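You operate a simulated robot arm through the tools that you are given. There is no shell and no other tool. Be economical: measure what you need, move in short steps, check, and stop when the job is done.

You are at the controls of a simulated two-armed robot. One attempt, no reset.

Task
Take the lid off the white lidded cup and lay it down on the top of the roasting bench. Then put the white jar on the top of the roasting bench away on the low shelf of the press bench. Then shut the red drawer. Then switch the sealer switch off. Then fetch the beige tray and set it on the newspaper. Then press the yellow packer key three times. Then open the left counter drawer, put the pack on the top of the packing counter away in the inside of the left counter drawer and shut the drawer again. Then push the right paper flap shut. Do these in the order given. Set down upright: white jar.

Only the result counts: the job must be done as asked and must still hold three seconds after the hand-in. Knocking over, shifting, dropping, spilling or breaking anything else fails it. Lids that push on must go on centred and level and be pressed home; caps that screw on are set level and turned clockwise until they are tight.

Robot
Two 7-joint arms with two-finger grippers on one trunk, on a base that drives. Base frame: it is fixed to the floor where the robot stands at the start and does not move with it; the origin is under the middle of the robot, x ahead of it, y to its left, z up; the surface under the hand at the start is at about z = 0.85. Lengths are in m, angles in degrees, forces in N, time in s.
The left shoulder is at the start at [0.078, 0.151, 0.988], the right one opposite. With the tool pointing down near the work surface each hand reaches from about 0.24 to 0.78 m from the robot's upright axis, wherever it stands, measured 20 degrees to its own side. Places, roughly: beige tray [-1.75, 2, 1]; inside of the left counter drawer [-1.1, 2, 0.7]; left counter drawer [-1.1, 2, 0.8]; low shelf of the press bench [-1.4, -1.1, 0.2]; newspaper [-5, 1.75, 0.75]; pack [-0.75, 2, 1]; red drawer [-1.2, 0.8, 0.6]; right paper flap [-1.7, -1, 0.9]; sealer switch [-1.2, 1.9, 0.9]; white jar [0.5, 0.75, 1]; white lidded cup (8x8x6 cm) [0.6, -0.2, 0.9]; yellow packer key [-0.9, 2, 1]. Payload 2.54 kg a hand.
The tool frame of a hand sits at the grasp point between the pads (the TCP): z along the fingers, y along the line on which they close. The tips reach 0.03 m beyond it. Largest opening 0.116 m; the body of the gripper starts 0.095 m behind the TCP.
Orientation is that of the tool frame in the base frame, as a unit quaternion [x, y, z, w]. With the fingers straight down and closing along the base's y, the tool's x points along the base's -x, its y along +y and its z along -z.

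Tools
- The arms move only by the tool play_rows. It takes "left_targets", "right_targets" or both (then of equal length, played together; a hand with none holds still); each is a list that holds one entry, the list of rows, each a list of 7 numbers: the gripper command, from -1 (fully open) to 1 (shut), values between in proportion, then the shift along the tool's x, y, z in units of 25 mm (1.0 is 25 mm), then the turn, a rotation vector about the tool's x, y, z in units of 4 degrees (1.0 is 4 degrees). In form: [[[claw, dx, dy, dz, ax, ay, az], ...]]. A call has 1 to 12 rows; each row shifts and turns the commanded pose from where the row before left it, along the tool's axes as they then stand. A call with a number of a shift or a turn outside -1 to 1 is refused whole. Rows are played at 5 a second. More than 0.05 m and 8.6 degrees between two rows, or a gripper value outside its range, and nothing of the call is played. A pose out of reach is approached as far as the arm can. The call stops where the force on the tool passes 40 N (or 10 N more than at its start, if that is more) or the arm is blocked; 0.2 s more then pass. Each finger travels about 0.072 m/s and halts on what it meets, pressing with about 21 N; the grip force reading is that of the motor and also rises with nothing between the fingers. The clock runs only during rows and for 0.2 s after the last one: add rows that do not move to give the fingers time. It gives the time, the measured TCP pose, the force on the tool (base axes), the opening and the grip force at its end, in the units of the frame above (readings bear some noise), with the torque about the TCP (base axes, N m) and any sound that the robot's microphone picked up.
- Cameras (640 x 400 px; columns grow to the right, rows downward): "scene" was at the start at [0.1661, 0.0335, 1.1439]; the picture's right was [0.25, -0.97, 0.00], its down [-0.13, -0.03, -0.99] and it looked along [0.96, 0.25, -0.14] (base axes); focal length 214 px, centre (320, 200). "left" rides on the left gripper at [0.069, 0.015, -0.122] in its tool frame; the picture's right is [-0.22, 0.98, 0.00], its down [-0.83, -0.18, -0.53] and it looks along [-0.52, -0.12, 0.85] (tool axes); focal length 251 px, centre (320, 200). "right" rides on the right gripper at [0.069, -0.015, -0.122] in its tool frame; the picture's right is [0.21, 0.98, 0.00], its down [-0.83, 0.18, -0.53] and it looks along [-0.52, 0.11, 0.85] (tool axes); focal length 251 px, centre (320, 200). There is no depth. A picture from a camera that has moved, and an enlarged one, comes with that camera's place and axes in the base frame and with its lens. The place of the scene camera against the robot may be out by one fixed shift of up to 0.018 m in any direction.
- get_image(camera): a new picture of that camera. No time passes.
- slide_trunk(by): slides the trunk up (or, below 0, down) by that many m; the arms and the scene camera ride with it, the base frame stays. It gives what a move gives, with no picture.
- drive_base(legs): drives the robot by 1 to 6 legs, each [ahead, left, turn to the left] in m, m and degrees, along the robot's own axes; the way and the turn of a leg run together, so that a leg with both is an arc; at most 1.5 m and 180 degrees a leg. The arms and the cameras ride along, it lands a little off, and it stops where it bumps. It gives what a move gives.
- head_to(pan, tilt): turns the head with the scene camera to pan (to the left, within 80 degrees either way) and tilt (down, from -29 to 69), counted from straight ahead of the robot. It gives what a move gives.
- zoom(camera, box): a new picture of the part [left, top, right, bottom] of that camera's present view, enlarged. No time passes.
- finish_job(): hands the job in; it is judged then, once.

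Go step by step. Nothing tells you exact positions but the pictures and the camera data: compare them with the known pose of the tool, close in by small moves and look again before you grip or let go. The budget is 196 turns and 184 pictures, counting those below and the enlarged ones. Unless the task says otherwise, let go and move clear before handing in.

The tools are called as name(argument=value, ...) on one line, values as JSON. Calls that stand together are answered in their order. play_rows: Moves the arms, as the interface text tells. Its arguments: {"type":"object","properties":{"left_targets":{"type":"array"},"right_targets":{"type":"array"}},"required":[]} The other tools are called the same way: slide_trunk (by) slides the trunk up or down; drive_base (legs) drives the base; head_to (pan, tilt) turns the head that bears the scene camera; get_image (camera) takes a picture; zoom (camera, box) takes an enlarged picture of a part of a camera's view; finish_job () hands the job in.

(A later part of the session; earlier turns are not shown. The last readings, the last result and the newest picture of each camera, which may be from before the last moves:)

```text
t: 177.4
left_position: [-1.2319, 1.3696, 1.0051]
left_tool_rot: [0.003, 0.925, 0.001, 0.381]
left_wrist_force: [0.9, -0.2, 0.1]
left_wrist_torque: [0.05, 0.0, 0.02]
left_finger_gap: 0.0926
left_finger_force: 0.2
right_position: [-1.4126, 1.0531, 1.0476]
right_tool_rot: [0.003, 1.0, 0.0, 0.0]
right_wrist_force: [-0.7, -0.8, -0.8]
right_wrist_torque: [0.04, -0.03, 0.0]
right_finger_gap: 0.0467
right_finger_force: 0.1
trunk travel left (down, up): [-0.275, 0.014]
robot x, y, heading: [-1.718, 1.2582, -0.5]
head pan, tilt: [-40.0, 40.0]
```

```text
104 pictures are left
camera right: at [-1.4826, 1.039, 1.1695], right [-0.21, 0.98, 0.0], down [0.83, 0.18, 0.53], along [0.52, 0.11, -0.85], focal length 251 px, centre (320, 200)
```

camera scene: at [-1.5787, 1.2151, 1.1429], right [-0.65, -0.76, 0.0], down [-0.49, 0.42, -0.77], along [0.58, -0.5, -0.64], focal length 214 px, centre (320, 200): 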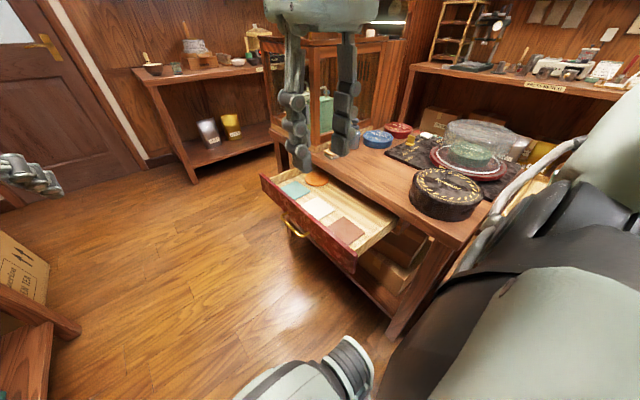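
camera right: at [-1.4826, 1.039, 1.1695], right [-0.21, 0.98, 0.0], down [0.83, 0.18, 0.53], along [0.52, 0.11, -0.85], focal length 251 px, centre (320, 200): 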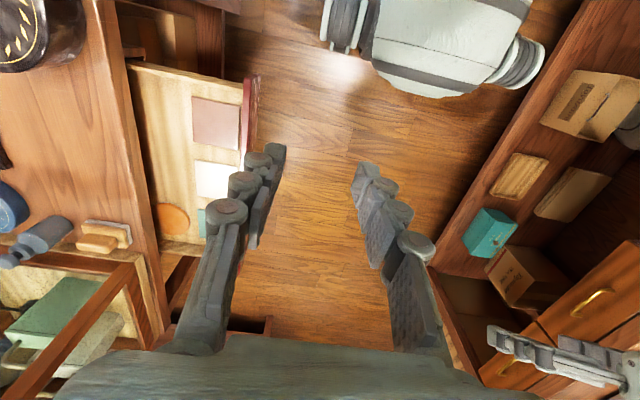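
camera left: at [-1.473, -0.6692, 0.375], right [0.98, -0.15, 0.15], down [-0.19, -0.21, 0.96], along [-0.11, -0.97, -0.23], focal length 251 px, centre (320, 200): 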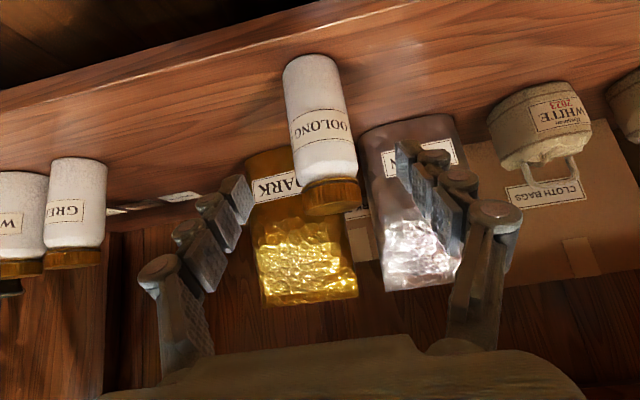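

The panel's top edge is at z≈0.70, with the handle in the middle at x≈-1.18. I'll lower the trunk and bring the closed right hand down in front of the panel's centre.

slide_trunk(by=-0.2)

play_rows(right_targets=[[[1, -0.93, 0.05, 0, 0, 0, 0], [1, -0.93, 0.05, 0, 0, 0, 0], [1, -0.93, 0, 0, 0, 0, 0], [1, -0.93, 0, 0, 0, 0, 0], [1, -0.93, 0, 0, 0, 0, 0], [1, -0.93, 0, 0, 0, 0, 0], [1, -0.93, 0, 0, 0, 0, 0], [1, -0.93, 0, 0, 0, 0, 0], [1, -0.93, 0, 0, 0, 0, 0], [1, -0.93, 0, 0, 0, 0, 0]]])

play_rows(right_targets=[[[1, 0, 0, 0.95, 0, 0, 0], [1, 0, 0, 0.95, 0, 0, 0], [1, 0, 0, 0.95, 0, 0, 0], [1, 0, 0, 0.95, 0, 0, 0], [1, 0, 0, 0.95, 0, 0, 0], [1, 0, 0, 0.95, 0, 0, 0], [1, 0, 0, 0.95, 0, 0, 0], [1, 0, 0, 0.95, 0, 0, 0]]])

get_image(camera="scene")

get_image(camera="right")

```text
t: 179.6
left_position: [-1.2307, 1.3694, 0.8053]
left_tool_rot: [0.002, 0.924, 0.001, 0.381]
left_wrist_force: [0.6, -0.2, 0.6]
left_wrist_torque: [-0.01, 0.0, 0.0]
left_finger_gap: 0.0928
left_finger_force: 0.1
right_position: [-1.4122, 1.0539, 0.8481]
right_tool_rot: [0.003, 1.0, 0.0, 0.0]
right_wrist_force: [0.0, 0.0, -0.4]
right_wrist_torque: [0.0, -0.01, 0.02]
right_finger_gap: 0.0462
right_finger_force: 0.0
trunk travel left (down, up): [-0.075, 0.214]
robot x, y, heading: [-1.7207, 1.2598, -0.1]
head pan, tilt: [-40.0, 40.0]
```

```text
t: 181.8
left_position: [-1.2311, 1.37, 0.8047]
left_tool_rot: [0.002, 0.925, 0.001, 0.38]
left_wrist_force: [-0.3, 0.6, 0.8]
left_wrist_torque: [-0.02, 0.01, 0.0]
left_finger_gap: 0.0928
left_finger_force: 0.0
right_position: [-1.1822, 1.0537, 0.8485]
right_tool_rot: [0.003, 1.0, -0.001, 0.001]
right_wrist_force: [-0.3, -0.2, 1.6]
right_wrist_torque: [-0.03, -0.02, -0.03]
right_finger_gap: 0.0
right_finger_force: 20.6
trunk travel left (down, up): [-0.075, 0.214]
robot x, y, heading: [-1.721, 1.2602, -0.6]
head pan, tilt: [-40.0, 40.0]
```

```text
t: 183.6
left_position: [-1.2314, 1.37, 0.8039]
left_tool_rot: [0.003, 0.925, 0.0, 0.381]
left_wrist_force: [-0.1, -1.7, 0.6]
left_wrist_torque: [0.0, 0.0, -0.01]
left_finger_gap: 0.0928
left_finger_force: 0.1
right_position: [-1.1787, 1.0547, 0.6545]
right_tool_rot: [0.003, 1.0, -0.001, 0.0]
right_wrist_force: [1.0, 0.0, 0.6]
right_wrist_torque: [-0.03, 0.01, 0.0]
right_finger_gap: 0.0001
right_finger_force: 20.8
trunk travel left (down, up): [-0.075, 0.214]
robot x, y, heading: [-1.7201, 1.2634, -0.4]
head pan, tilt: [-40.0, 40.0]
```

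```text
103 pictures are left
camera scene: at [-1.5787, 1.215, 0.9429], right [-0.65, -0.76, 0.0], down [-0.49, 0.42, -0.77], along [0.58, -0.5, -0.64], focal length 214 px, centre (320, 200)
```

scene: 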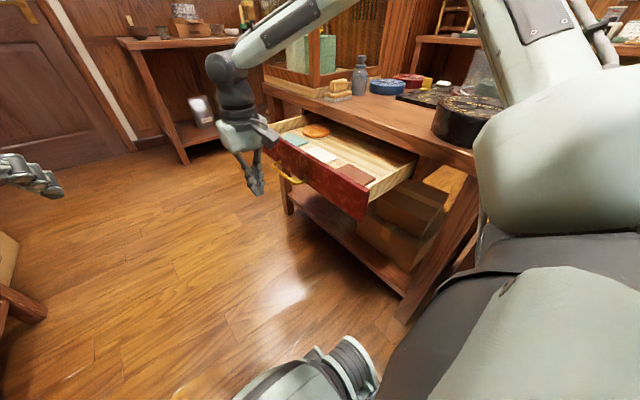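

```text
102 pictures are left
camera right: at [-1.25, 1.0401, 0.7771], right [-0.21, 0.98, 0.0], down [0.83, 0.18, 0.53], along [0.52, 0.11, -0.85], focal length 251 px, centre (320, 200)
```

right: 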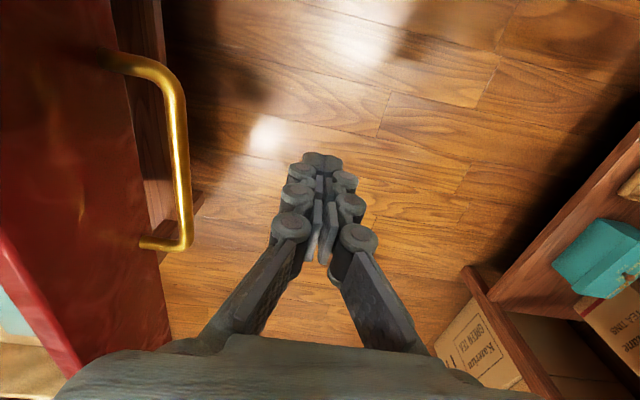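

The handle stands about 3 cm proud at z≈0.62. I'll lower the fingers 4 cm so they press on it squarely, then push.

play_rows(right_targets=[[[1, -0.6, 0, 0.8, 0, 0, 0], [1, -0.4, 0, 0.8, 0, 0, 0], [1, 0, -0.8, 0, 0, 0, 0], [1, 0, -0.8, 0, 0, 0, 0], [1, 0, -0.8, 0, 0, 0, 0], [1, 0, -0.8, 0, 0, 0, 0], [1, 0, -0.8, 0, 0, 0, 0]]])

get_image(camera="scene")

```text
t: 185.2
left_position: [-1.2313, 1.3701, 0.8038]
left_tool_rot: [0.002, 0.925, 0.001, 0.381]
left_wrist_force: [-0.3, 0.1, 0.9]
left_wrist_torque: [0.01, 0.0, -0.01]
left_finger_gap: 0.0929
left_finger_force: 0.1
right_position: [-1.1571, 0.9547, 0.6174]
right_tool_rot: [0.003, 1.0, 0.0, 0.0]
right_wrist_force: [-0.2, -0.1, 0.5]
right_wrist_torque: [0.01, -0.02, 0.05]
right_finger_gap: 0.0003
right_finger_force: 21.0
trunk travel left (down, up): [-0.075, 0.214]
robot x, y, heading: [-1.7191, 1.259, -0.3]
head pan, tilt: [-40.0, 40.0]
```

```text
101 pictures are left
camera scene: at [-1.5787, 1.2149, 0.9429], right [-0.65, -0.76, 0.0], down [-0.49, 0.42, -0.77], along [0.58, -0.5, -0.64], focal length 214 px, centre (320, 200)
```

scene: 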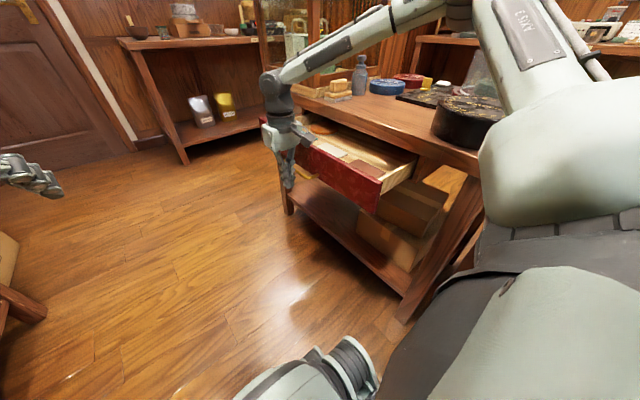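

The drawer is moving inward freely. I'll keep pushing until it meets its stop.

play_rows(right_targets=[[[1, 0, -0.7, 0, 0, 0, 0], [1, 0, -0.7, 0, 0, 0, 0], [1, 0, -0.7, 0, 0, 0, 0], [1, 0, -0.7, 0, 0, 0, 0], [1, 0, -0.7, 0, 0, 0, 0], [1, 0, -0.7, 0, 0, 0, 0], [1, 0, -0.5, 0, 0, 0, 0], [1, 0, -0.5, 0, 0, 0, 0], [1, 0, -0.5, 0, 0, 0, 0]]])

get_image(camera="scene")

```text
t: 187.2
left_position: [-1.2324, 1.3697, 0.8043]
left_tool_rot: [0.002, 0.925, 0.001, 0.38]
left_wrist_force: [-0.7, 0.0, -0.2]
left_wrist_torque: [0.04, 0.04, -0.01]
left_finger_gap: 0.0929
left_finger_force: 0.1
right_position: [-1.1571, 0.8123, 0.6175]
right_tool_rot: [0.004, 1.0, 0.0, 0.0]
right_wrist_force: [-0.2, -0.6, 0.2]
right_wrist_torque: [0.02, 0.02, 0.0]
right_finger_gap: 0.0
right_finger_force: 20.7
trunk travel left (down, up): [-0.075, 0.214]
robot x, y, heading: [-1.7181, 1.2598, -0.4]
head pan, tilt: [-40.0, 40.0]
```

```text
100 pictures are left
camera scene: at [-1.5787, 1.2149, 0.9429], right [-0.65, -0.76, 0.0], down [-0.49, 0.42, -0.77], along [0.58, -0.5, -0.64], focal length 214 px, centre (320, 200)
```

scene: 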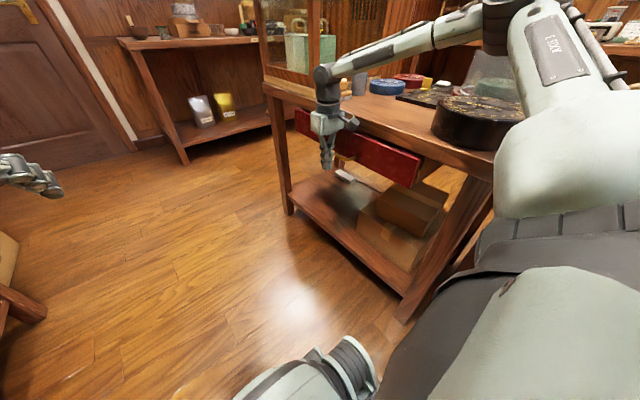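

get_image(camera="right")

zoom(camera="scene", box=[260, 60, 460, 200])

```text
99 pictures are left
camera right: at [-1.2271, 0.7976, 0.7379], right [-0.21, 0.98, 0.0], down [0.83, 0.18, 0.53], along [0.52, 0.11, -0.85], focal length 251 px, centre (320, 200)
```

right: 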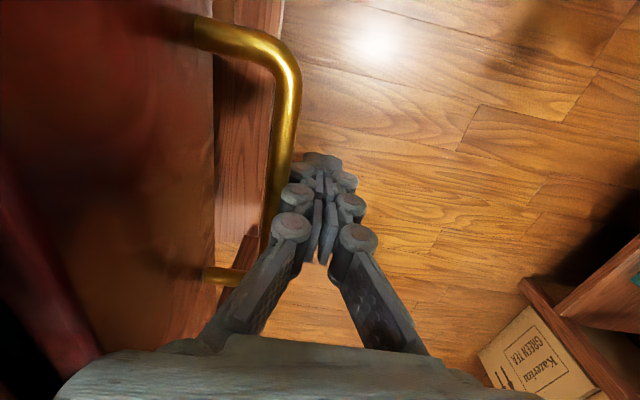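

```text
2.86 times, centred on (360, 130) of scene
camera zoom: at [-1.5787, 1.2149, 0.9429], right [-0.65, -0.76, 0.0], down [-0.49, 0.42, -0.77], along [0.58, -0.5, -0.64], focal length 613 px, centre (206, 400)
```

zoom: 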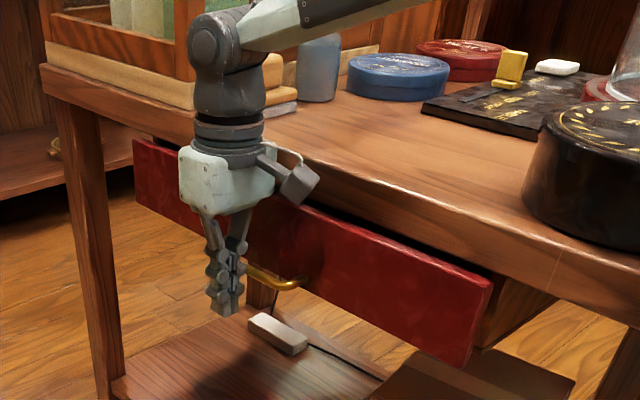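

The drawer is still about 3 cm open and the gripper body is close to the table edge. I'll back off slightly, tilt the hand away from the table by 32°, and push on.

play_rows(right_targets=[[[1, 0, 1, 0, 0, 0, 0], [1, 0, 0, 0, 1, 0, 0], [1, 0, 0, 0, 1, 0, 0], [1, 0, 0, 0, 1, 0, 0], [1, 0, 0, 0, 1, 0, 0], [1, 0, 0, 0, 1, 0, 0], [1, 0, 0, 0, 1, 0, 0], [1, 0, 0, 0, 1, 0, 0], [1, 0, 0, 0, 1, 0, 0]]])

play_rows(right_targets=[[[1, 0, -0.6, 0.37, 0, 0, 0], [1, 0, -0.6, 0.37, 0, 0, 0], [1, 0, -0.4, 0.25, 0, 0, 0], [1, 0, -0.4, 0.25, 0, 0, 0], [1, 0, -0.3, 0.18, 0, 0, 0], [1, 0, -0.3, 0.18, 0, 0, 0]]])

zoom(camera="scene", box=[260, 60, 460, 200])

```text
t: 189.2
left_position: [-1.2317, 1.3703, 0.804]
left_tool_rot: [0.002, 0.924, 0.001, 0.381]
left_wrist_force: [0.1, 0.6, -0.3]
left_wrist_torque: [0.0, 0.0, 0.02]
left_finger_gap: 0.0929
left_finger_force: 0.0
right_position: [-1.1562, 0.8366, 0.6164]
right_tool_rot: [0.003, 0.961, -0.275, -0.001]
right_wrist_force: [0.3, 0.4, 0.0]
right_wrist_torque: [0.02, -0.03, 0.02]
right_finger_gap: 0.0
right_finger_force: 20.6
trunk travel left (down, up): [-0.075, 0.214]
robot x, y, heading: [-1.7204, 1.2604, -0.2]
head pan, tilt: [-40.0, 40.0]
```

```text
t: 190.3
left_position: [-1.2309, 1.3718, 0.8042]
left_tool_rot: [0.002, 0.924, 0.001, 0.382]
left_wrist_force: [0.3, -0.1, 0.3]
left_wrist_torque: [0.02, -0.01, -0.05]
left_finger_gap: 0.0927
left_finger_force: 0.0
right_position: [-1.1549, 0.7854, 0.6144]
right_tool_rot: [-0.003, 0.963, -0.269, 0.0]
right_wrist_force: [0.9, 1.6, -1.7]
right_wrist_torque: [-0.02, 0.03, -0.01]
right_finger_gap: 0.0
right_finger_force: 20.8
trunk travel left (down, up): [-0.075, 0.214]
robot x, y, heading: [-1.7201, 1.2615, -0.2]
head pan, tilt: [-40.0, 40.0]
stopped in row 5 (right hand): the force on the tool passed its limit at 49 N (the readings are from after the stop); the commanded pose is now the measured one
```

```text
2.86 times, centred on (360, 130) of scene
camera zoom: at [-1.5785, 1.2159, 0.9429], right [-0.65, -0.76, 0.0], down [-0.49, 0.41, -0.77], along [0.58, -0.49, -0.64], focal length 613 px, centre (206, 400)
```

zoom: 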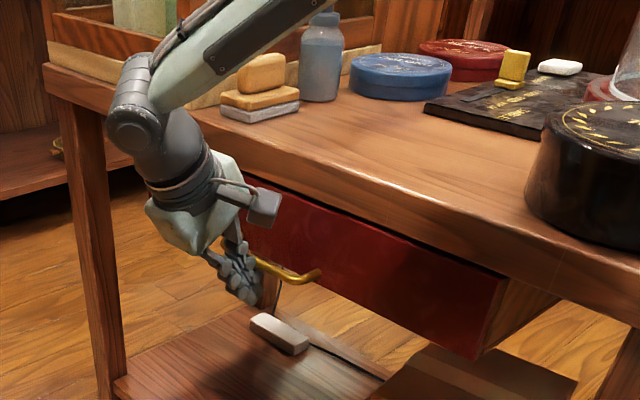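

The push met a hard stop. I'll push once more to check it is home and compare.

play_rows(right_targets=[[[1, 0, -0.3, 0.18, 0, 0, 0], [1, 0, -0.3, 0.18, 0, 0, 0], [1, 0, -0.3, 0.18, 0, 0, 0]]])

zoom(camera="scene", box=[300, 80, 460, 200])

get_image(camera="right")

```text
t: 190.8
left_position: [-1.2318, 1.3734, 0.8043]
left_tool_rot: [0.0, 0.925, 0.001, 0.381]
left_wrist_force: [0.2, 0.6, -0.3]
left_wrist_torque: [-0.01, 0.04, 0.02]
left_finger_gap: 0.0928
left_finger_force: 0.2
right_position: [-1.1539, 0.7847, 0.6128]
right_tool_rot: [-0.007, 0.965, -0.26, 0.0]
right_wrist_force: [0.3, 3.2, -2.5]
right_wrist_torque: [-0.09, 0.01, 0.0]
right_finger_gap: 0.0
right_finger_force: 20.9
trunk travel left (down, up): [-0.075, 0.214]
robot x, y, heading: [-1.7219, 1.2629, -0.1]
head pan, tilt: [-40.0, 40.0]
stopped in row 2 (right hand): the force on the tool passed its limit at 47 N (the readings are from after the stop); the commanded pose is now the measured one
```

```text
3.33 times, centred on (380, 140) of scene
camera zoom: at [-1.5785, 1.2167, 0.9428], right [-0.64, -0.77, 0.0], down [-0.49, 0.41, -0.77], along [0.59, -0.49, -0.64], focal length 715 px, centre (120, 400)
```

zoom: 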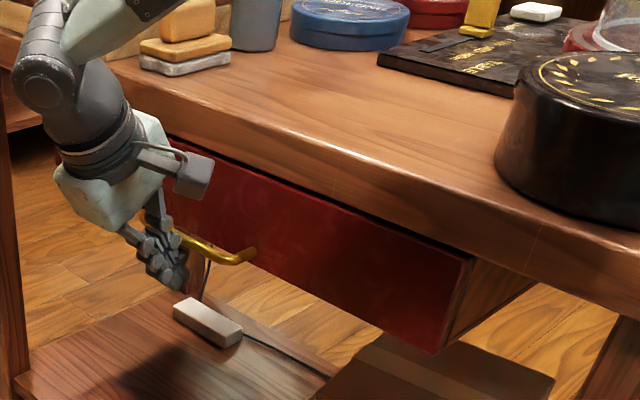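

```text
95 pictures are left
camera right: at [-1.2252, 0.8322, 0.7262], right [-0.23, 0.84, -0.49], down [0.82, 0.44, 0.37], along [0.52, -0.32, -0.79], focal length 251 px, centre (320, 200)
```

right: 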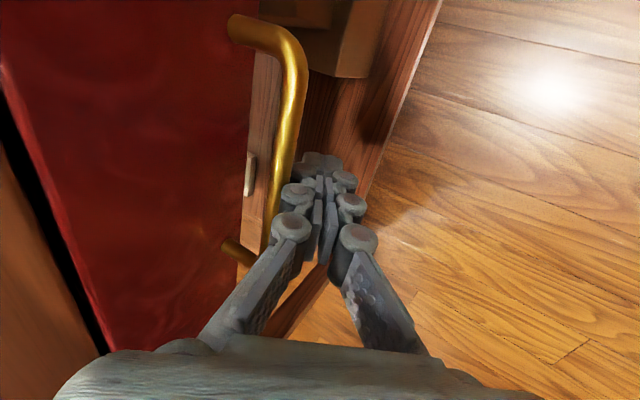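

The drawer no longer moves and its front is under the table edge, so it is shut. I'll withdraw the hand, straighten it, and raise the trunk.

play_rows(right_targets=[[[1, 0, 0.85, -0.5, 0, 0, 0], [1, 0, 0.85, -0.5, 0, 0, 0], [1, 0, 0.85, -0.5, 0, 0, 0], [1, 0, 0.85, -0.5, 0, 0, 0], [1, 0, 0, 0, -1, 0, 0], [1, 0, 0, 0, -1, 0, 0], [1, 0, 0, 0, -1, 0, 0], [1, 0, 0, 0, -1, 0, 0], [1, 0, 0, 0, -1, 0, 0], [1, 0, 0, 0, -1, 0, 0], [1, 0, 0, 0, -1, 0, 0], [1, 0, 0, 0, -0.7, 0, 0]]])

zoom(camera="scene", box=[220, 60, 460, 220])

slide_trunk(by=0.24)

play_rows(right_targets=[[[1, 0.8, 0, -0.8, 0, 0, 0], [1, 0.8, 0, -0.8, 0, 0, 0], [1, 0.8, 0, -0.8, 0, 0, 0], [1, 0.8, 0, -0.8, 0, 0, 0], [1, 0.8, 0, -0.8, 0, 0, 0], [1, 0.8, 0, -0.8, 0, 0, 0], [1, 0.8, 0, -0.8, 0, 0, 0], [1, 0.8, 0, -0.8, 0, 0, 0], [1, 0.8, 0, 0, 0, 0, 0], [1, 0.8, 0, 0, 0, 0, 0]]])

```text
t: 193.4
left_position: [-1.2322, 1.3731, 0.805]
left_tool_rot: [0.001, 0.925, 0.001, 0.381]
left_wrist_force: [-1.0, 0.5, 0.0]
left_wrist_torque: [0.0, 0.0, -0.01]
left_finger_gap: 0.093
left_finger_force: 0.0
right_position: [-1.1553, 0.8817, 0.6135]
right_tool_rot: [-0.007, 1.0, 0.005, -0.002]
right_wrist_force: [0.1, 0.1, 0.1]
right_wrist_torque: [0.03, 0.0, 0.0]
right_finger_gap: 0.0002
right_finger_force: 21.4
trunk travel left (down, up): [-0.075, 0.214]
robot x, y, heading: [-1.7195, 1.2609, -0.0]
head pan, tilt: [-40.0, 40.0]
```

```text
2.50 times, centred on (340, 140) of scene
camera zoom: at [-1.5786, 1.2167, 0.9429], right [-0.64, -0.77, 0.0], down [-0.49, 0.41, -0.77], along [0.59, -0.49, -0.64], focal length 536 px, centre (270, 350)
```

zoom: 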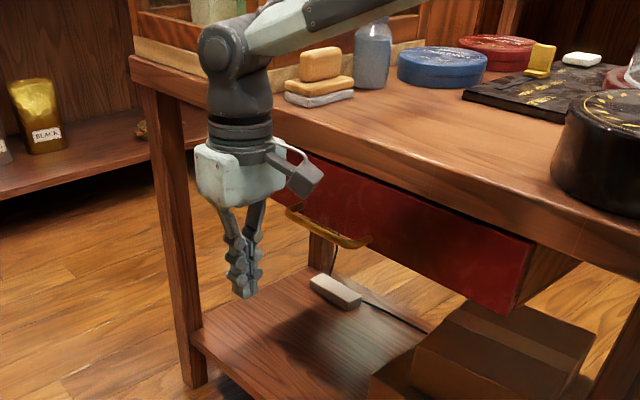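

```text
t: 195.7
left_position: [-1.2309, 1.3743, 1.0183]
left_tool_rot: [0.001, 0.925, 0.002, 0.38]
left_wrist_force: [-0.1, -0.3, 0.4]
left_wrist_torque: [-0.02, 0.03, 0.03]
left_finger_gap: 0.0928
left_finger_force: 0.0
right_position: [-1.156, 0.8827, 0.8278]
right_tool_rot: [-0.007, 1.0, 0.005, -0.003]
right_wrist_force: [0.3, 0.3, -0.4]
right_wrist_torque: [0.02, 0.03, -0.02]
right_finger_gap: 0.0
right_finger_force: 20.7
right hand out of reach, approached as far as the arm can: row 1
trunk travel left (down, up): [-0.289, 0.0]
robot x, y, heading: [-1.7188, 1.2583, 0.2]
head pan, tilt: [-40.0, 40.0]
```

```text
t: 197.9
left_position: [-1.2328, 1.3734, 1.0189]
left_tool_rot: [0.001, 0.924, 0.002, 0.381]
left_wrist_force: [0.0, 0.2, 0.2]
left_wrist_torque: [0.03, 0.04, 0.0]
left_finger_gap: 0.0927
left_finger_force: 0.0
right_position: [-1.3561, 0.8765, 0.9878]
right_tool_rot: [-0.007, 1.0, 0.005, -0.001]
right_wrist_force: [0.3, -0.1, -0.1]
right_wrist_torque: [0.02, 0.01, 0.02]
right_finger_gap: 0.0001
right_finger_force: 21.3
trunk travel left (down, up): [-0.289, 0.0]
robot x, y, heading: [-1.7219, 1.2566, -0.2]
head pan, tilt: [-40.0, 40.0]
```

The drawer is shut. Now I'll bring the right hand in and look at the packing counter on the left.

play_rows(right_targets=[[[1, 0, 0.9, -0.4, 0, 0, 0], [1, 0, 0.9, -0.4, 0, 0, 0], [1, 0, 0.9, -0.4, 0, 0, 0], [1, 0, 0.9, -0.4, 0, 0, 0], [1, 0, 0.9, -0.4, 0, 0, 0], [1, 0, 0.9, -0.4, 0, 0, 0], [1, 0.8, 0.6, 0, 0, 0, 0], [1, 0.8, 0, 0, 0, 0, 0]]])

head_to(pan=75, tilt=25)

get_image(camera="scene")

head_to(pan=35, tilt=20)

get_image(camera="scene")

```text
t: 199.7
left_position: [-1.2324, 1.3737, 1.0182]
left_tool_rot: [0.0, 0.924, 0.002, 0.382]
left_wrist_force: [0.1, 0.3, 0.1]
left_wrist_torque: [-0.01, 0.01, -0.02]
left_finger_gap: 0.093
left_finger_force: 0.1
right_position: [-1.3973, 1.0281, 1.049]
right_tool_rot: [-0.007, 1.0, 0.004, -0.001]
right_wrist_force: [-0.6, -0.4, -0.4]
right_wrist_torque: [0.01, -0.02, -0.03]
right_finger_gap: 0.0002
right_finger_force: 20.8
trunk travel left (down, up): [-0.289, 0.0]
robot x, y, heading: [-1.7191, 1.2602, 0.1]
head pan, tilt: [-40.0, 40.0]
```

```text
t: 201.7
left_position: [-1.2322, 1.3736, 1.0176]
left_tool_rot: [0.001, 0.925, 0.001, 0.381]
left_wrist_force: [0.4, 0.4, 0.1]
left_wrist_torque: [-0.01, -0.02, 0.01]
left_finger_gap: 0.0927
left_finger_force: 0.0
right_position: [-1.3982, 1.0284, 1.0492]
right_tool_rot: [-0.007, 1.0, 0.005, -0.001]
right_wrist_force: [0.5, 0.1, 0.2]
right_wrist_torque: [-0.01, 0.0, 0.01]
right_finger_gap: 0.0
right_finger_force: 21.5
trunk travel left (down, up): [-0.289, 0.0]
robot x, y, heading: [-1.7211, 1.2618, -0.3]
head pan, tilt: [75.0, 25.0]
```

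```text
93 pictures are left
camera scene: at [-1.6197, 1.3604, 1.1803], right [0.97, -0.26, 0.0], down [-0.11, -0.41, -0.91], along [0.24, 0.88, -0.42], focal length 214 px, centre (320, 200)
```

scene: 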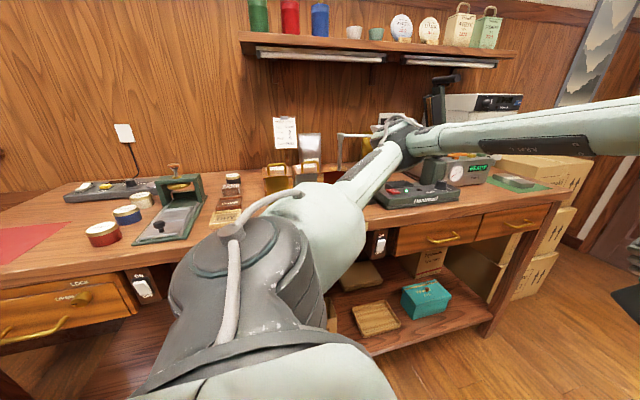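

```text
t: 202.7
left_position: [-1.2308, 1.3739, 1.0186]
left_tool_rot: [0.001, 0.925, 0.001, 0.381]
left_wrist_force: [0.8, 0.4, 0.3]
left_wrist_torque: [-0.04, -0.01, 0.01]
left_finger_gap: 0.0927
left_finger_force: 0.0
right_position: [-1.3956, 1.0278, 1.0492]
right_tool_rot: [-0.007, 1.0, 0.005, -0.001]
right_wrist_force: [-0.6, 0.9, -0.5]
right_wrist_torque: [-0.02, 0.04, 0.0]
right_finger_gap: 0.0003
right_finger_force: 20.8
trunk travel left (down, up): [-0.289, 0.0]
robot x, y, heading: [-1.7206, 1.2599, -0.1]
head pan, tilt: [35.0, 20.0]
```

```text
92 pictures are left
camera scene: at [-1.5674, 1.3248, 1.1883], right [0.57, -0.82, 0.0], down [-0.28, -0.2, -0.94], along [0.77, 0.54, -0.34], focal length 214 px, centre (320, 200)
```

scene: 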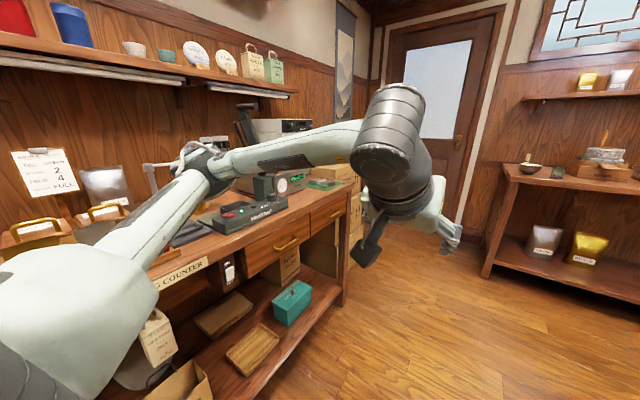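

The counter shows the sealer at about [-1.14, 1.89], the left drawer of the pair at x≈-1.12, and the tray at about [-1.75, 1.98]. I'll turn to face the counter.

drive_base(legs=[[0, 0, 90], [0, -0.3, 0]])

play_rows(left_targets=[[[-0.6, 0, 0, -0.4, 0, 0.94, 0], [-0.6, 0, 0, -0.4, 0, 0.94, 0], [-0.6, 0, 0, -0.4, 0, 0.94, 0], [-0.6, 0, 0, -0.4, 0, 0.94, 0], [-0.6, 0.3, 0, 0, 0, 0.94, 0], [-0.6, 0.3, 0, 0, 0, 0.94, 0], [-0.6, 0.3, 0, 0, 0, 0.94, 0], [-0.6, 0.3, 0, 0, 0, 0.94, 0], [-0.6, 0.3, 0, 0, 0, 0.94, 0], [-0.6, 0.3, 0, 0, 0, 0.94, 0], [-0.6, 0.3, 0, 0, 0, 0.94, 0], [-0.6, 0.3, 0, 0, 0, 0.94, 0]]])

head_to(pan=-20, tilt=25)

get_image(camera="scene")

```text
t: 210.1
left_position: [-1.5542, 1.7529, 1.0183]
left_tool_rot: [0.663, -0.644, -0.275, -0.264]
left_wrist_force: [0.3, 0.2, 0.6]
left_wrist_torque: [0.04, -0.02, 0.01]
left_finger_gap: 0.0929
left_finger_force: 0.0
right_position: [-1.2039, 1.5972, 1.0476]
right_tool_rot: [0.723, -0.691, -0.002, 0.004]
right_wrist_force: [-0.4, -0.6, 0.2]
right_wrist_torque: [0.01, 0.0, -0.01]
right_finger_gap: 0.0
right_finger_force: 20.8
trunk travel left (down, up): [-0.289, 0.0]
robot x, y, heading: [-1.4245, 1.2678, 91.8]
head pan, tilt: [35.0, 20.0]
```

```text
t: 212.7
left_position: [-1.551, 1.6713, 1.0319]
left_tool_rot: [0.717, -0.697, 0.002, 0.004]
left_wrist_force: [0.3, 0.0, -1.0]
left_wrist_torque: [0.0, 0.0, 0.02]
left_finger_gap: 0.093
left_finger_force: 0.1
right_position: [-1.204, 1.5971, 1.0492]
right_tool_rot: [0.722, -0.691, -0.002, 0.003]
right_wrist_force: [0.2, 0.2, 0.4]
right_wrist_torque: [0.03, 0.02, -0.02]
right_finger_gap: 0.0
right_finger_force: 20.6
trunk travel left (down, up): [-0.289, 0.0]
robot x, y, heading: [-1.4264, 1.2687, 91.6]
head pan, tilt: [35.0, 20.0]
```

```text
t: 213.9
left_position: [-1.5508, 1.6727, 1.0322]
left_tool_rot: [0.717, -0.697, 0.001, 0.004]
left_wrist_force: [0.0, -0.5, -0.3]
left_wrist_torque: [0.01, -0.03, 0.01]
left_finger_gap: 0.0927
left_finger_force: 0.1
right_position: [-1.203, 1.597, 1.0489]
right_tool_rot: [0.722, -0.692, -0.003, 0.004]
right_wrist_force: [-0.1, -0.7, -0.6]
right_wrist_torque: [0.01, 0.0, 0.0]
right_finger_gap: 0.0
right_finger_force: 21.3
trunk travel left (down, up): [-0.289, 0.0]
robot x, y, heading: [-1.4279, 1.2669, 91.4]
head pan, tilt: [-20.0, 25.0]
```

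```text
91 pictures are left
camera scene: at [-1.3921, 1.4336, 1.1803], right [0.95, -0.31, 0.0], down [-0.13, -0.4, -0.91], along [0.29, 0.86, -0.42], focal length 214 px, centre (320, 200)
```

scene: 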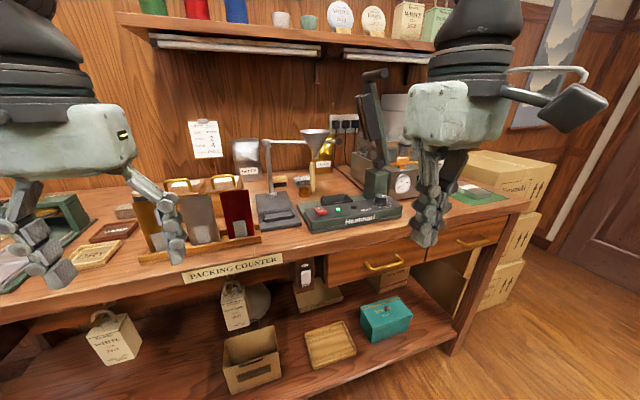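

zoom(camera="scene", box=[280, 150, 440, 260])

get_image(camera="right")

```text
3.64 times, centred on (360, 205) of scene
camera zoom: at [-1.3921, 1.4336, 1.1803], right [0.95, -0.31, 0.0], down [-0.13, -0.4, -0.91], along [0.29, 0.86, -0.42], focal length 780 px, centre (174, 182)
```

zoom: 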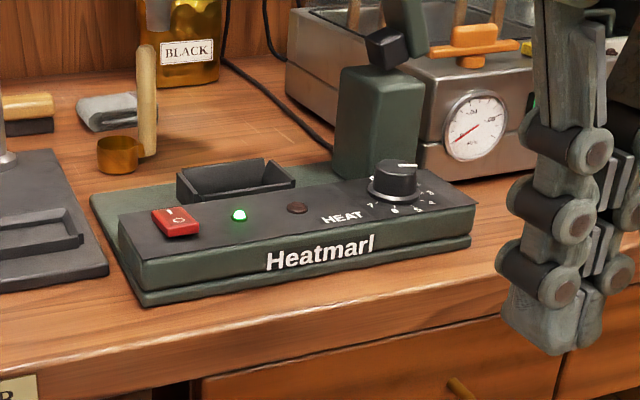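

```text
89 pictures are left
camera right: at [-1.1858, 1.5299, 1.1707], right [-0.97, -0.26, 0.01], down [-0.21, 0.82, 0.53], along [-0.14, 0.51, -0.85], focal length 251 px, centre (320, 200)
```

right: 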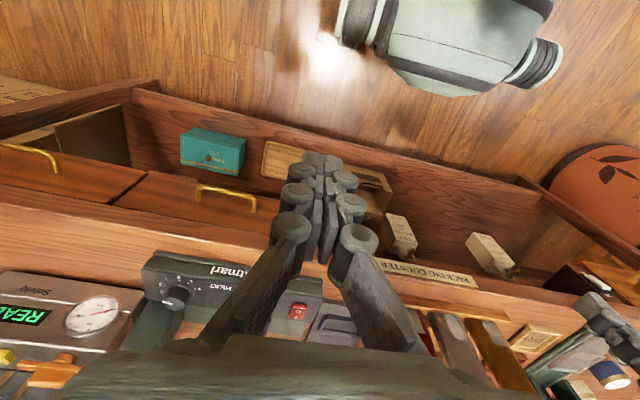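

zoom(camera="scene", box=[305, 195, 345, 222])

zoom(camera="right", box=[270, 290, 330, 335])

```text
14.81 times, centred on (325, 208) of scene
camera zoom: at [-1.3921, 1.4336, 1.1803], right [0.95, -0.31, 0.0], down [-0.13, -0.4, -0.91], along [0.29, 0.86, -0.42], focal length 3177 px, centre (246, 74)
```

zoom: 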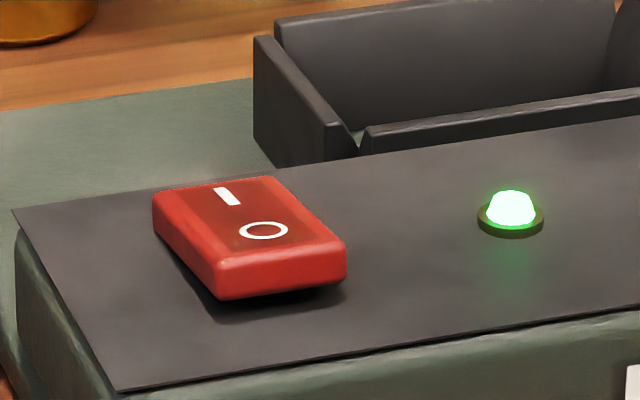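

```text
8.89 times, centred on (300, 312) of right
camera zoom: at [-1.1858, 1.5299, 1.1707], right [-0.97, -0.26, 0.01], down [-0.21, 0.82, 0.53], along [-0.14, 0.51, -0.85], focal length 2235 px, centre (498, -800)
```

zoom: 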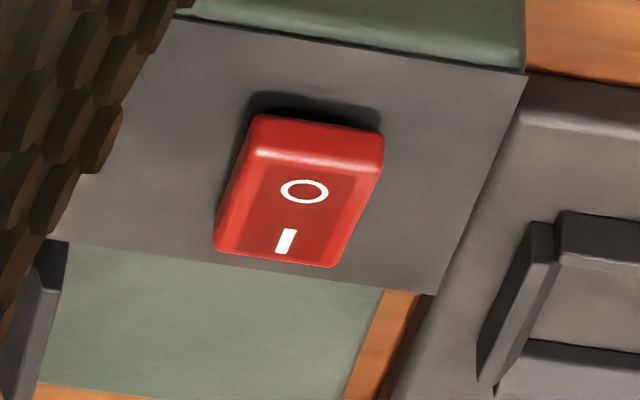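

The rocker has "I" on its far end, pressed down, and "O" raised on its near end, so I must press the near end. The O is at about [-1.242, 1.869, 0.937]. I'll move the closed right hand above it and check.

play_rows(right_targets=[[[1, -0.96, 0.1, 0, 0, 0, 0], [1, -0.96, 0.1, 0, 0, 0, 0], [1, -0.96, 0.1, 0, 0, 0, 0], [1, -0.96, 0.1, 0, 0, 0, 0], [1, -0.96, 0.1, 0, 0, 0, 0], [1, -0.96, 0.1, 0, 0, 0, 0], [1, -0.96, 0.1, 0, 0, 0, 0], [1, -0.96, 0.1, 0, 0, 0, 0], [1, -0.96, 0.1, 0, 0, 0, 0], [1, -0.96, 0.1, 0, 0, 0, 0], [1, -0.96, 0.1, 0, 0, 0, 0], [1, 0, 0, 0, 0, 0, 0]]])

zoom(camera="right", box=[220, 80, 420, 220])

zoom(camera="scene", box=[270, 130, 410, 240])

```text
t: 216.5
left_position: [-1.551, 1.6707, 1.0316]
left_tool_rot: [0.717, -0.697, 0.001, 0.003]
left_wrist_force: [0.2, 0.7, -0.2]
left_wrist_torque: [0.0, 0.0, 0.0]
left_finger_gap: 0.0927
left_finger_force: 0.1
right_position: [-1.2417, 1.8614, 1.049]
right_tool_rot: [0.722, -0.692, -0.001, 0.002]
right_wrist_force: [0.6, 0.3, 0.0]
right_wrist_torque: [0.01, 0.01, 0.03]
right_finger_gap: 0.0
right_finger_force: 21.1
trunk travel left (down, up): [-0.289, 0.0]
robot x, y, heading: [-1.4284, 1.2675, 91.4]
head pan, tilt: [-20.0, 25.0]
```

```text
2.86 times, centred on (320, 150) of right
camera zoom: at [-1.2241, 1.7932, 1.171], right [-0.97, -0.26, 0.01], down [-0.21, 0.82, 0.53], along [-0.14, 0.51, -0.85], focal length 718 px, centre (320, 343)
```

zoom: 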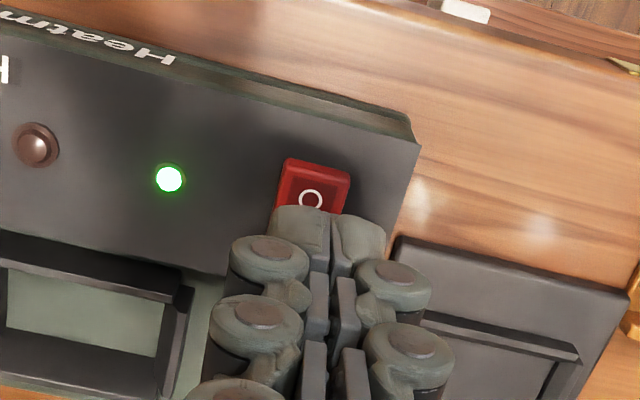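

```text
3.64 times, centred on (340, 185) of scene
camera zoom: at [-1.392, 1.4332, 1.1803], right [0.95, -0.32, 0.0], down [-0.13, -0.4, -0.91], along [0.29, 0.86, -0.42], focal length 780 px, centre (247, 254)
```

zoom: 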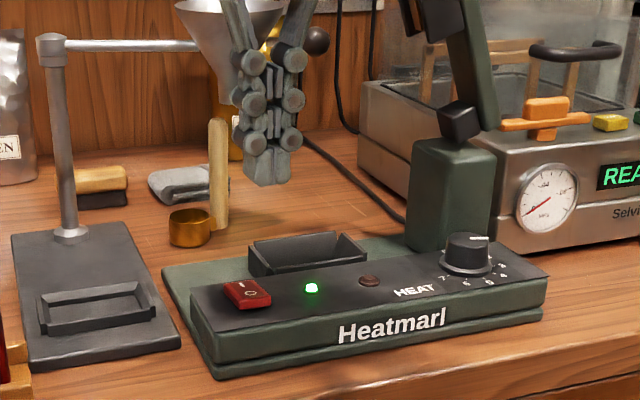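

Two right-hand views agree that the O is at [-1.245, 1.880, 0.930]. I'll line up on its near end and come down.

play_rows(right_targets=[[[1, -0.34, 0.1, 0.6, 0, 0, 0], [1, 0, 0, 0.9, 0, 0, 0], [1, 0, 0, 0.9, 0, 0, 0], [1, 0, 0, 0.7, 0, 0, 0], [1, 0, 0, 0, 0, 0, 0]]])

zoom(camera="scene", box=[290, 170, 370, 230])

```text
t: 217.7
left_position: [-1.5498, 1.6721, 1.031]
left_tool_rot: [0.718, -0.696, 0.001, 0.004]
left_wrist_force: [0.0, -0.1, 0.5]
left_wrist_torque: [-0.01, 0.03, 0.0]
left_finger_gap: 0.0928
left_finger_force: 0.2
right_position: [-1.244, 1.8684, 0.9704]
right_tool_rot: [0.721, -0.693, -0.002, 0.003]
right_wrist_force: [-1.2, 0.1, 0.3]
right_wrist_torque: [0.02, 0.01, 0.02]
right_finger_gap: 0.0
right_finger_force: 21.4
trunk travel left (down, up): [-0.289, 0.0]
robot x, y, heading: [-1.4273, 1.2678, 91.3]
head pan, tilt: [-20.0, 25.0]
```

```text
6.67 times, centred on (330, 200) of scene
camera zoom: at [-1.392, 1.4335, 1.1803], right [0.95, -0.32, 0.0], down [-0.13, -0.4, -0.91], along [0.29, 0.86, -0.42], focal length 1430 px, centre (253, 200)
```

zoom: 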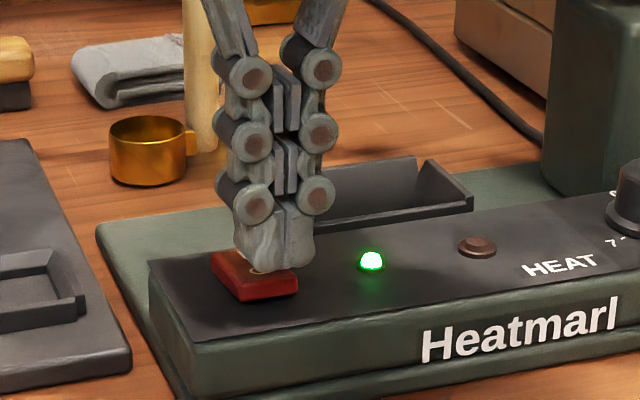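

play_rows(right_targets=[[[1, 0.1, 0.16, 0, 0, 0, 0], [1, 0, 0, 0.2, 0, 0, 0], [1, 0, 0, 0.15, 0, 0, 0], [1, 0, 0, 0.1, 0, 0, 0], [1, 0, 0, 0, 0, 0, 0]]])

zoom(camera="scene", box=[290, 170, 370, 230])

```text
t: 218.9
left_position: [-1.55, 1.6711, 1.0317]
left_tool_rot: [0.718, -0.696, 0.001, 0.004]
left_wrist_force: [0.7, -0.5, -0.5]
left_wrist_torque: [-0.01, 0.01, 0.02]
left_finger_gap: 0.0927
left_finger_force: 0.1
right_position: [-1.2511, 1.8654, 0.9604]
right_tool_rot: [0.722, -0.692, -0.001, 0.004]
right_wrist_force: [0.8, -0.2, -0.4]
right_wrist_torque: [-0.01, -0.01, 0.0]
right_finger_gap: 0.0
right_finger_force: 21.0
trunk travel left (down, up): [-0.289, 0.0]
robot x, y, heading: [-1.4243, 1.2689, 91.6]
head pan, tilt: [-20.0, 25.0]
```

```text
6.67 times, centred on (330, 200) of scene
camera zoom: at [-1.392, 1.4335, 1.1803], right [0.95, -0.32, 0.0], down [-0.13, -0.4, -0.91], along [0.29, 0.86, -0.42], focal length 1430 px, centre (253, 200)
```

zoom: 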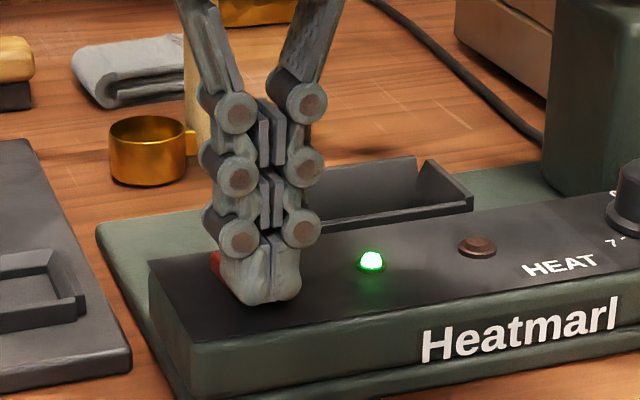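

play_rows(right_targets=[[[1, 0, 0, 0.12, 0, 0, 0], [1, 0, 0, 0.12, 0, 0, 0], [1, 0, 0, 0.1, 0, 0, 0], [1, 0, 0, 0, 0, 0, 0]]])

zoom(camera="scene", box=[290, 170, 370, 230])

```text
t: 219.9
left_position: [-1.5502, 1.6713, 1.0327]
left_tool_rot: [0.717, -0.697, 0.0, 0.004]
left_wrist_force: [-0.2, 0.1, 0.3]
left_wrist_torque: [0.0, -0.02, 0.02]
left_finger_gap: 0.0927
left_finger_force: 0.1
right_position: [-1.2513, 1.8663, 0.9555]
right_tool_rot: [0.722, -0.692, -0.006, 0.001]
right_wrist_force: [0.7, 4.8, 18.7]
right_wrist_torque: [0.33, -0.1, -0.03]
right_finger_gap: 0.006
right_finger_force: 28.8
trunk travel left (down, up): [-0.289, 0.0]
robot x, y, heading: [-1.4286, 1.2656, 91.5]
head pan, tilt: [-20.0, 25.0]
```

```text
6.67 times, centred on (330, 200) of scene
camera zoom: at [-1.3923, 1.4324, 1.1807], right [0.95, -0.32, 0.0], down [-0.13, -0.4, -0.91], along [0.29, 0.86, -0.42], focal length 1430 px, centre (253, 200)
```

zoom: 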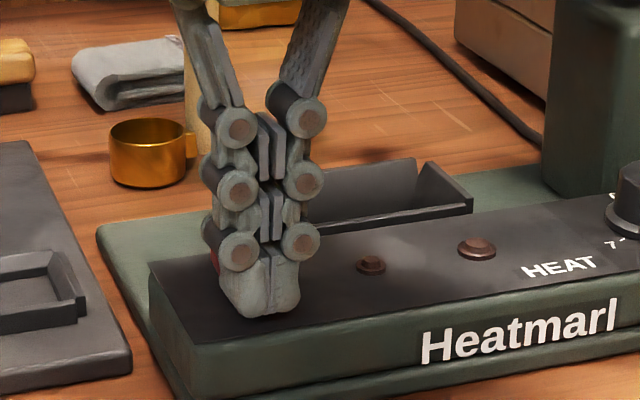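

The green light went out, so the sealer is off. I'll lift the hand away, confirm, and look for the beige tray.

play_rows(right_targets=[[[1, 0, 0, -0.6, 0, 0, 0], [1, 0, 0, -1, 0, 0, 0], [1, 0, 0, -1, 0, 0, 0], [1, 0, 0, -1, 0, 0, 0], [1, 1, 0, 0, 0, 0, 0], [1, 1, 0, 0, 0, 0, 0], [1, 1, 0, 0, 0, 0, 0], [1, 1, 0, 0, 0, 0, 0], [1, 1, 0, 0, 0, 0, 0], [1, 1, 0, 0, 0, 0, 0], [1, 1, 0, 0, 0, 0, 0], [1, 1, 0, 0, 0, 0, 0]]])

zoom(camera="scene", box=[280, 150, 440, 260])

head_to(pan=30, tilt=30)

get_image(camera="scene")

get_image(camera="left")

```text
t: 222.5
left_position: [-1.5512, 1.6707, 1.0316]
left_tool_rot: [0.717, -0.697, 0.001, 0.002]
left_wrist_force: [-0.3, -0.4, 0.9]
left_wrist_torque: [0.04, -0.06, 0.0]
left_finger_gap: 0.0928
left_finger_force: 0.1
right_position: [-1.241, 1.6673, 1.0405]
right_tool_rot: [0.722, -0.692, -0.002, 0.004]
right_wrist_force: [-0.4, 0.2, 0.7]
right_wrist_torque: [0.03, 0.01, 0.01]
right_finger_gap: 0.0
right_finger_force: 29.1
trunk travel left (down, up): [-0.289, 0.0]
robot x, y, heading: [-1.4285, 1.2676, 91.5]
head pan, tilt: [-20.0, 25.0]
```

```text
3.64 times, centred on (360, 205) of scene
camera zoom: at [-1.3919, 1.4332, 1.1803], right [0.95, -0.32, 0.0], down [-0.13, -0.4, -0.91], along [0.29, 0.86, -0.42], focal length 780 px, centre (174, 182)
```

zoom: 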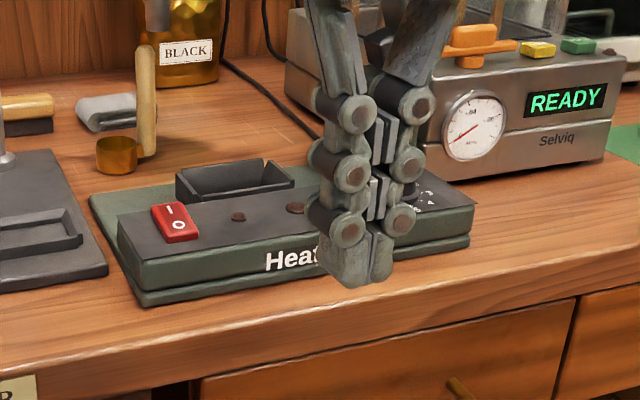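

```text
t: 223.7
left_position: [-1.5504, 1.6725, 1.0316]
left_tool_rot: [0.718, -0.696, 0.001, 0.004]
left_wrist_force: [-1.4, -0.6, 0.1]
left_wrist_torque: [0.03, 0.0, -0.03]
left_finger_gap: 0.0928
left_finger_force: 0.0
right_position: [-1.2412, 1.6675, 1.0411]
right_tool_rot: [0.722, -0.692, -0.001, 0.003]
right_wrist_force: [-0.3, 0.5, -0.6]
right_wrist_torque: [0.03, 0.0, -0.02]
right_finger_gap: 0.0
right_finger_force: 28.3
trunk travel left (down, up): [-0.289, 0.0]
robot x, y, heading: [-1.4277, 1.2679, 91.5]
head pan, tilt: [30.0, 30.0]
```

```text
80 pictures are left
camera scene: at [-1.4684, 1.4232, 1.1723], right [0.85, 0.52, 0.0], down [0.26, -0.43, -0.87], along [-0.45, 0.74, -0.5], focal length 214 px, centre (320, 200)
```

scene: 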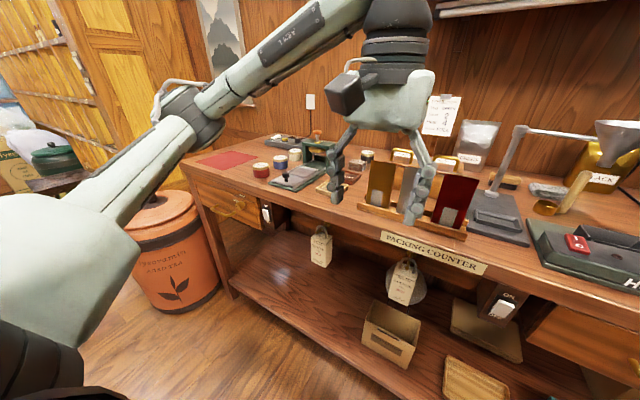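

```text
79 pictures are left
camera left: at [-1.5636, 1.6027, 1.1525], right [-0.98, 0.19, 0.0], down [0.16, 0.83, 0.53], along [0.1, 0.52, -0.85], focal length 251 px, centre (320, 200)
```

left: 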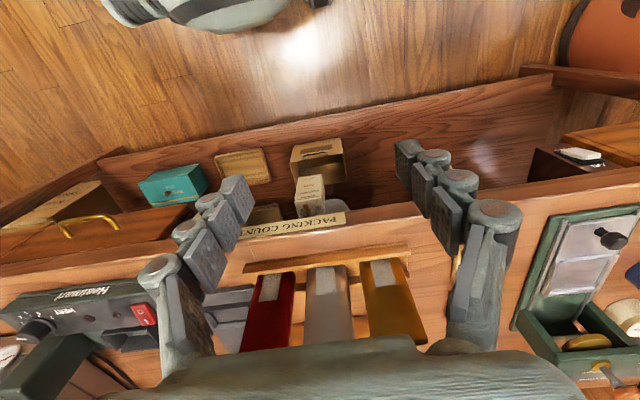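

The sealer reads off. Next is the beige tray; my left hand hides it, so I'll shift the hand left and look.

play_rows(left_targets=[[[-1, 0, 0.9, 0, 0, 0, 0], [-1, 0, 0.9, 0, 0, 0, 0], [-1, 0, 0.9, -0.5, 0, 0, 0], [-1, 0, 0.9, -0.5, 0, 0, 0], [-1, 0, 0.9, 0, 0, 0, 0], [-1, 0, 0.9, 0, 0, 0, 0], [-1, 0, 0.9, 0, 0, 0, 0]]])

get_image(camera="left")

zoom(camera="scene", box=[240, 110, 440, 240])

```text
t: 225.3
left_position: [-1.7096, 1.6661, 1.0607]
left_tool_rot: [0.718, -0.697, 0.002, 0.002]
left_wrist_force: [-0.2, 0.4, 0.2]
left_wrist_torque: [0.0, 0.01, -0.01]
left_finger_gap: 0.1162
left_finger_force: 0.0
right_position: [-1.2398, 1.6669, 1.0396]
right_tool_rot: [0.722, -0.692, -0.002, 0.003]
right_wrist_force: [-0.2, 0.0, 0.1]
right_wrist_torque: [0.0, -0.02, 0.01]
right_finger_gap: 0.0
right_finger_force: 28.4
trunk travel left (down, up): [-0.289, 0.0]
robot x, y, heading: [-1.4302, 1.2648, 92.0]
head pan, tilt: [30.0, 30.0]
```

```text
78 pictures are left
camera left: at [-1.722, 1.5972, 1.1806], right [-0.98, 0.19, 0.0], down [0.16, 0.83, 0.53], along [0.1, 0.52, -0.85], focal length 251 px, centre (320, 200)
```

left: 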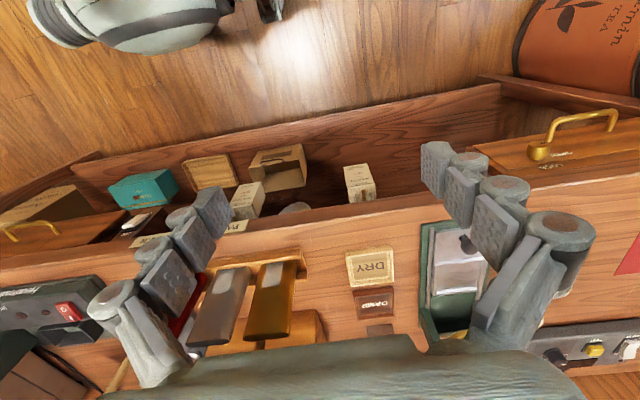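

```text
3.08 times, centred on (340, 175) of scene
camera zoom: at [-1.4688, 1.4229, 1.1723], right [0.85, 0.52, 0.0], down [0.26, -0.43, -0.87], along [-0.45, 0.74, -0.5], focal length 660 px, centre (258, 277)
```

zoom: 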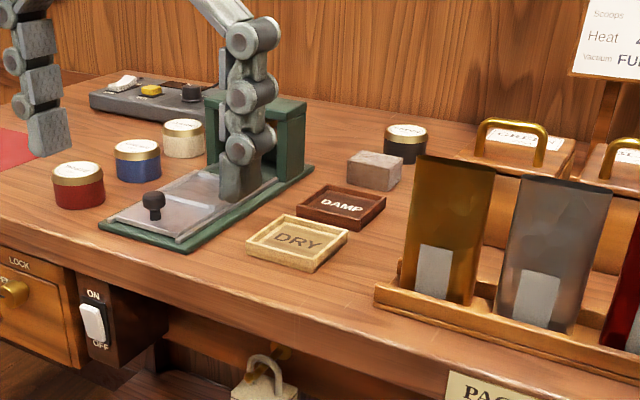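

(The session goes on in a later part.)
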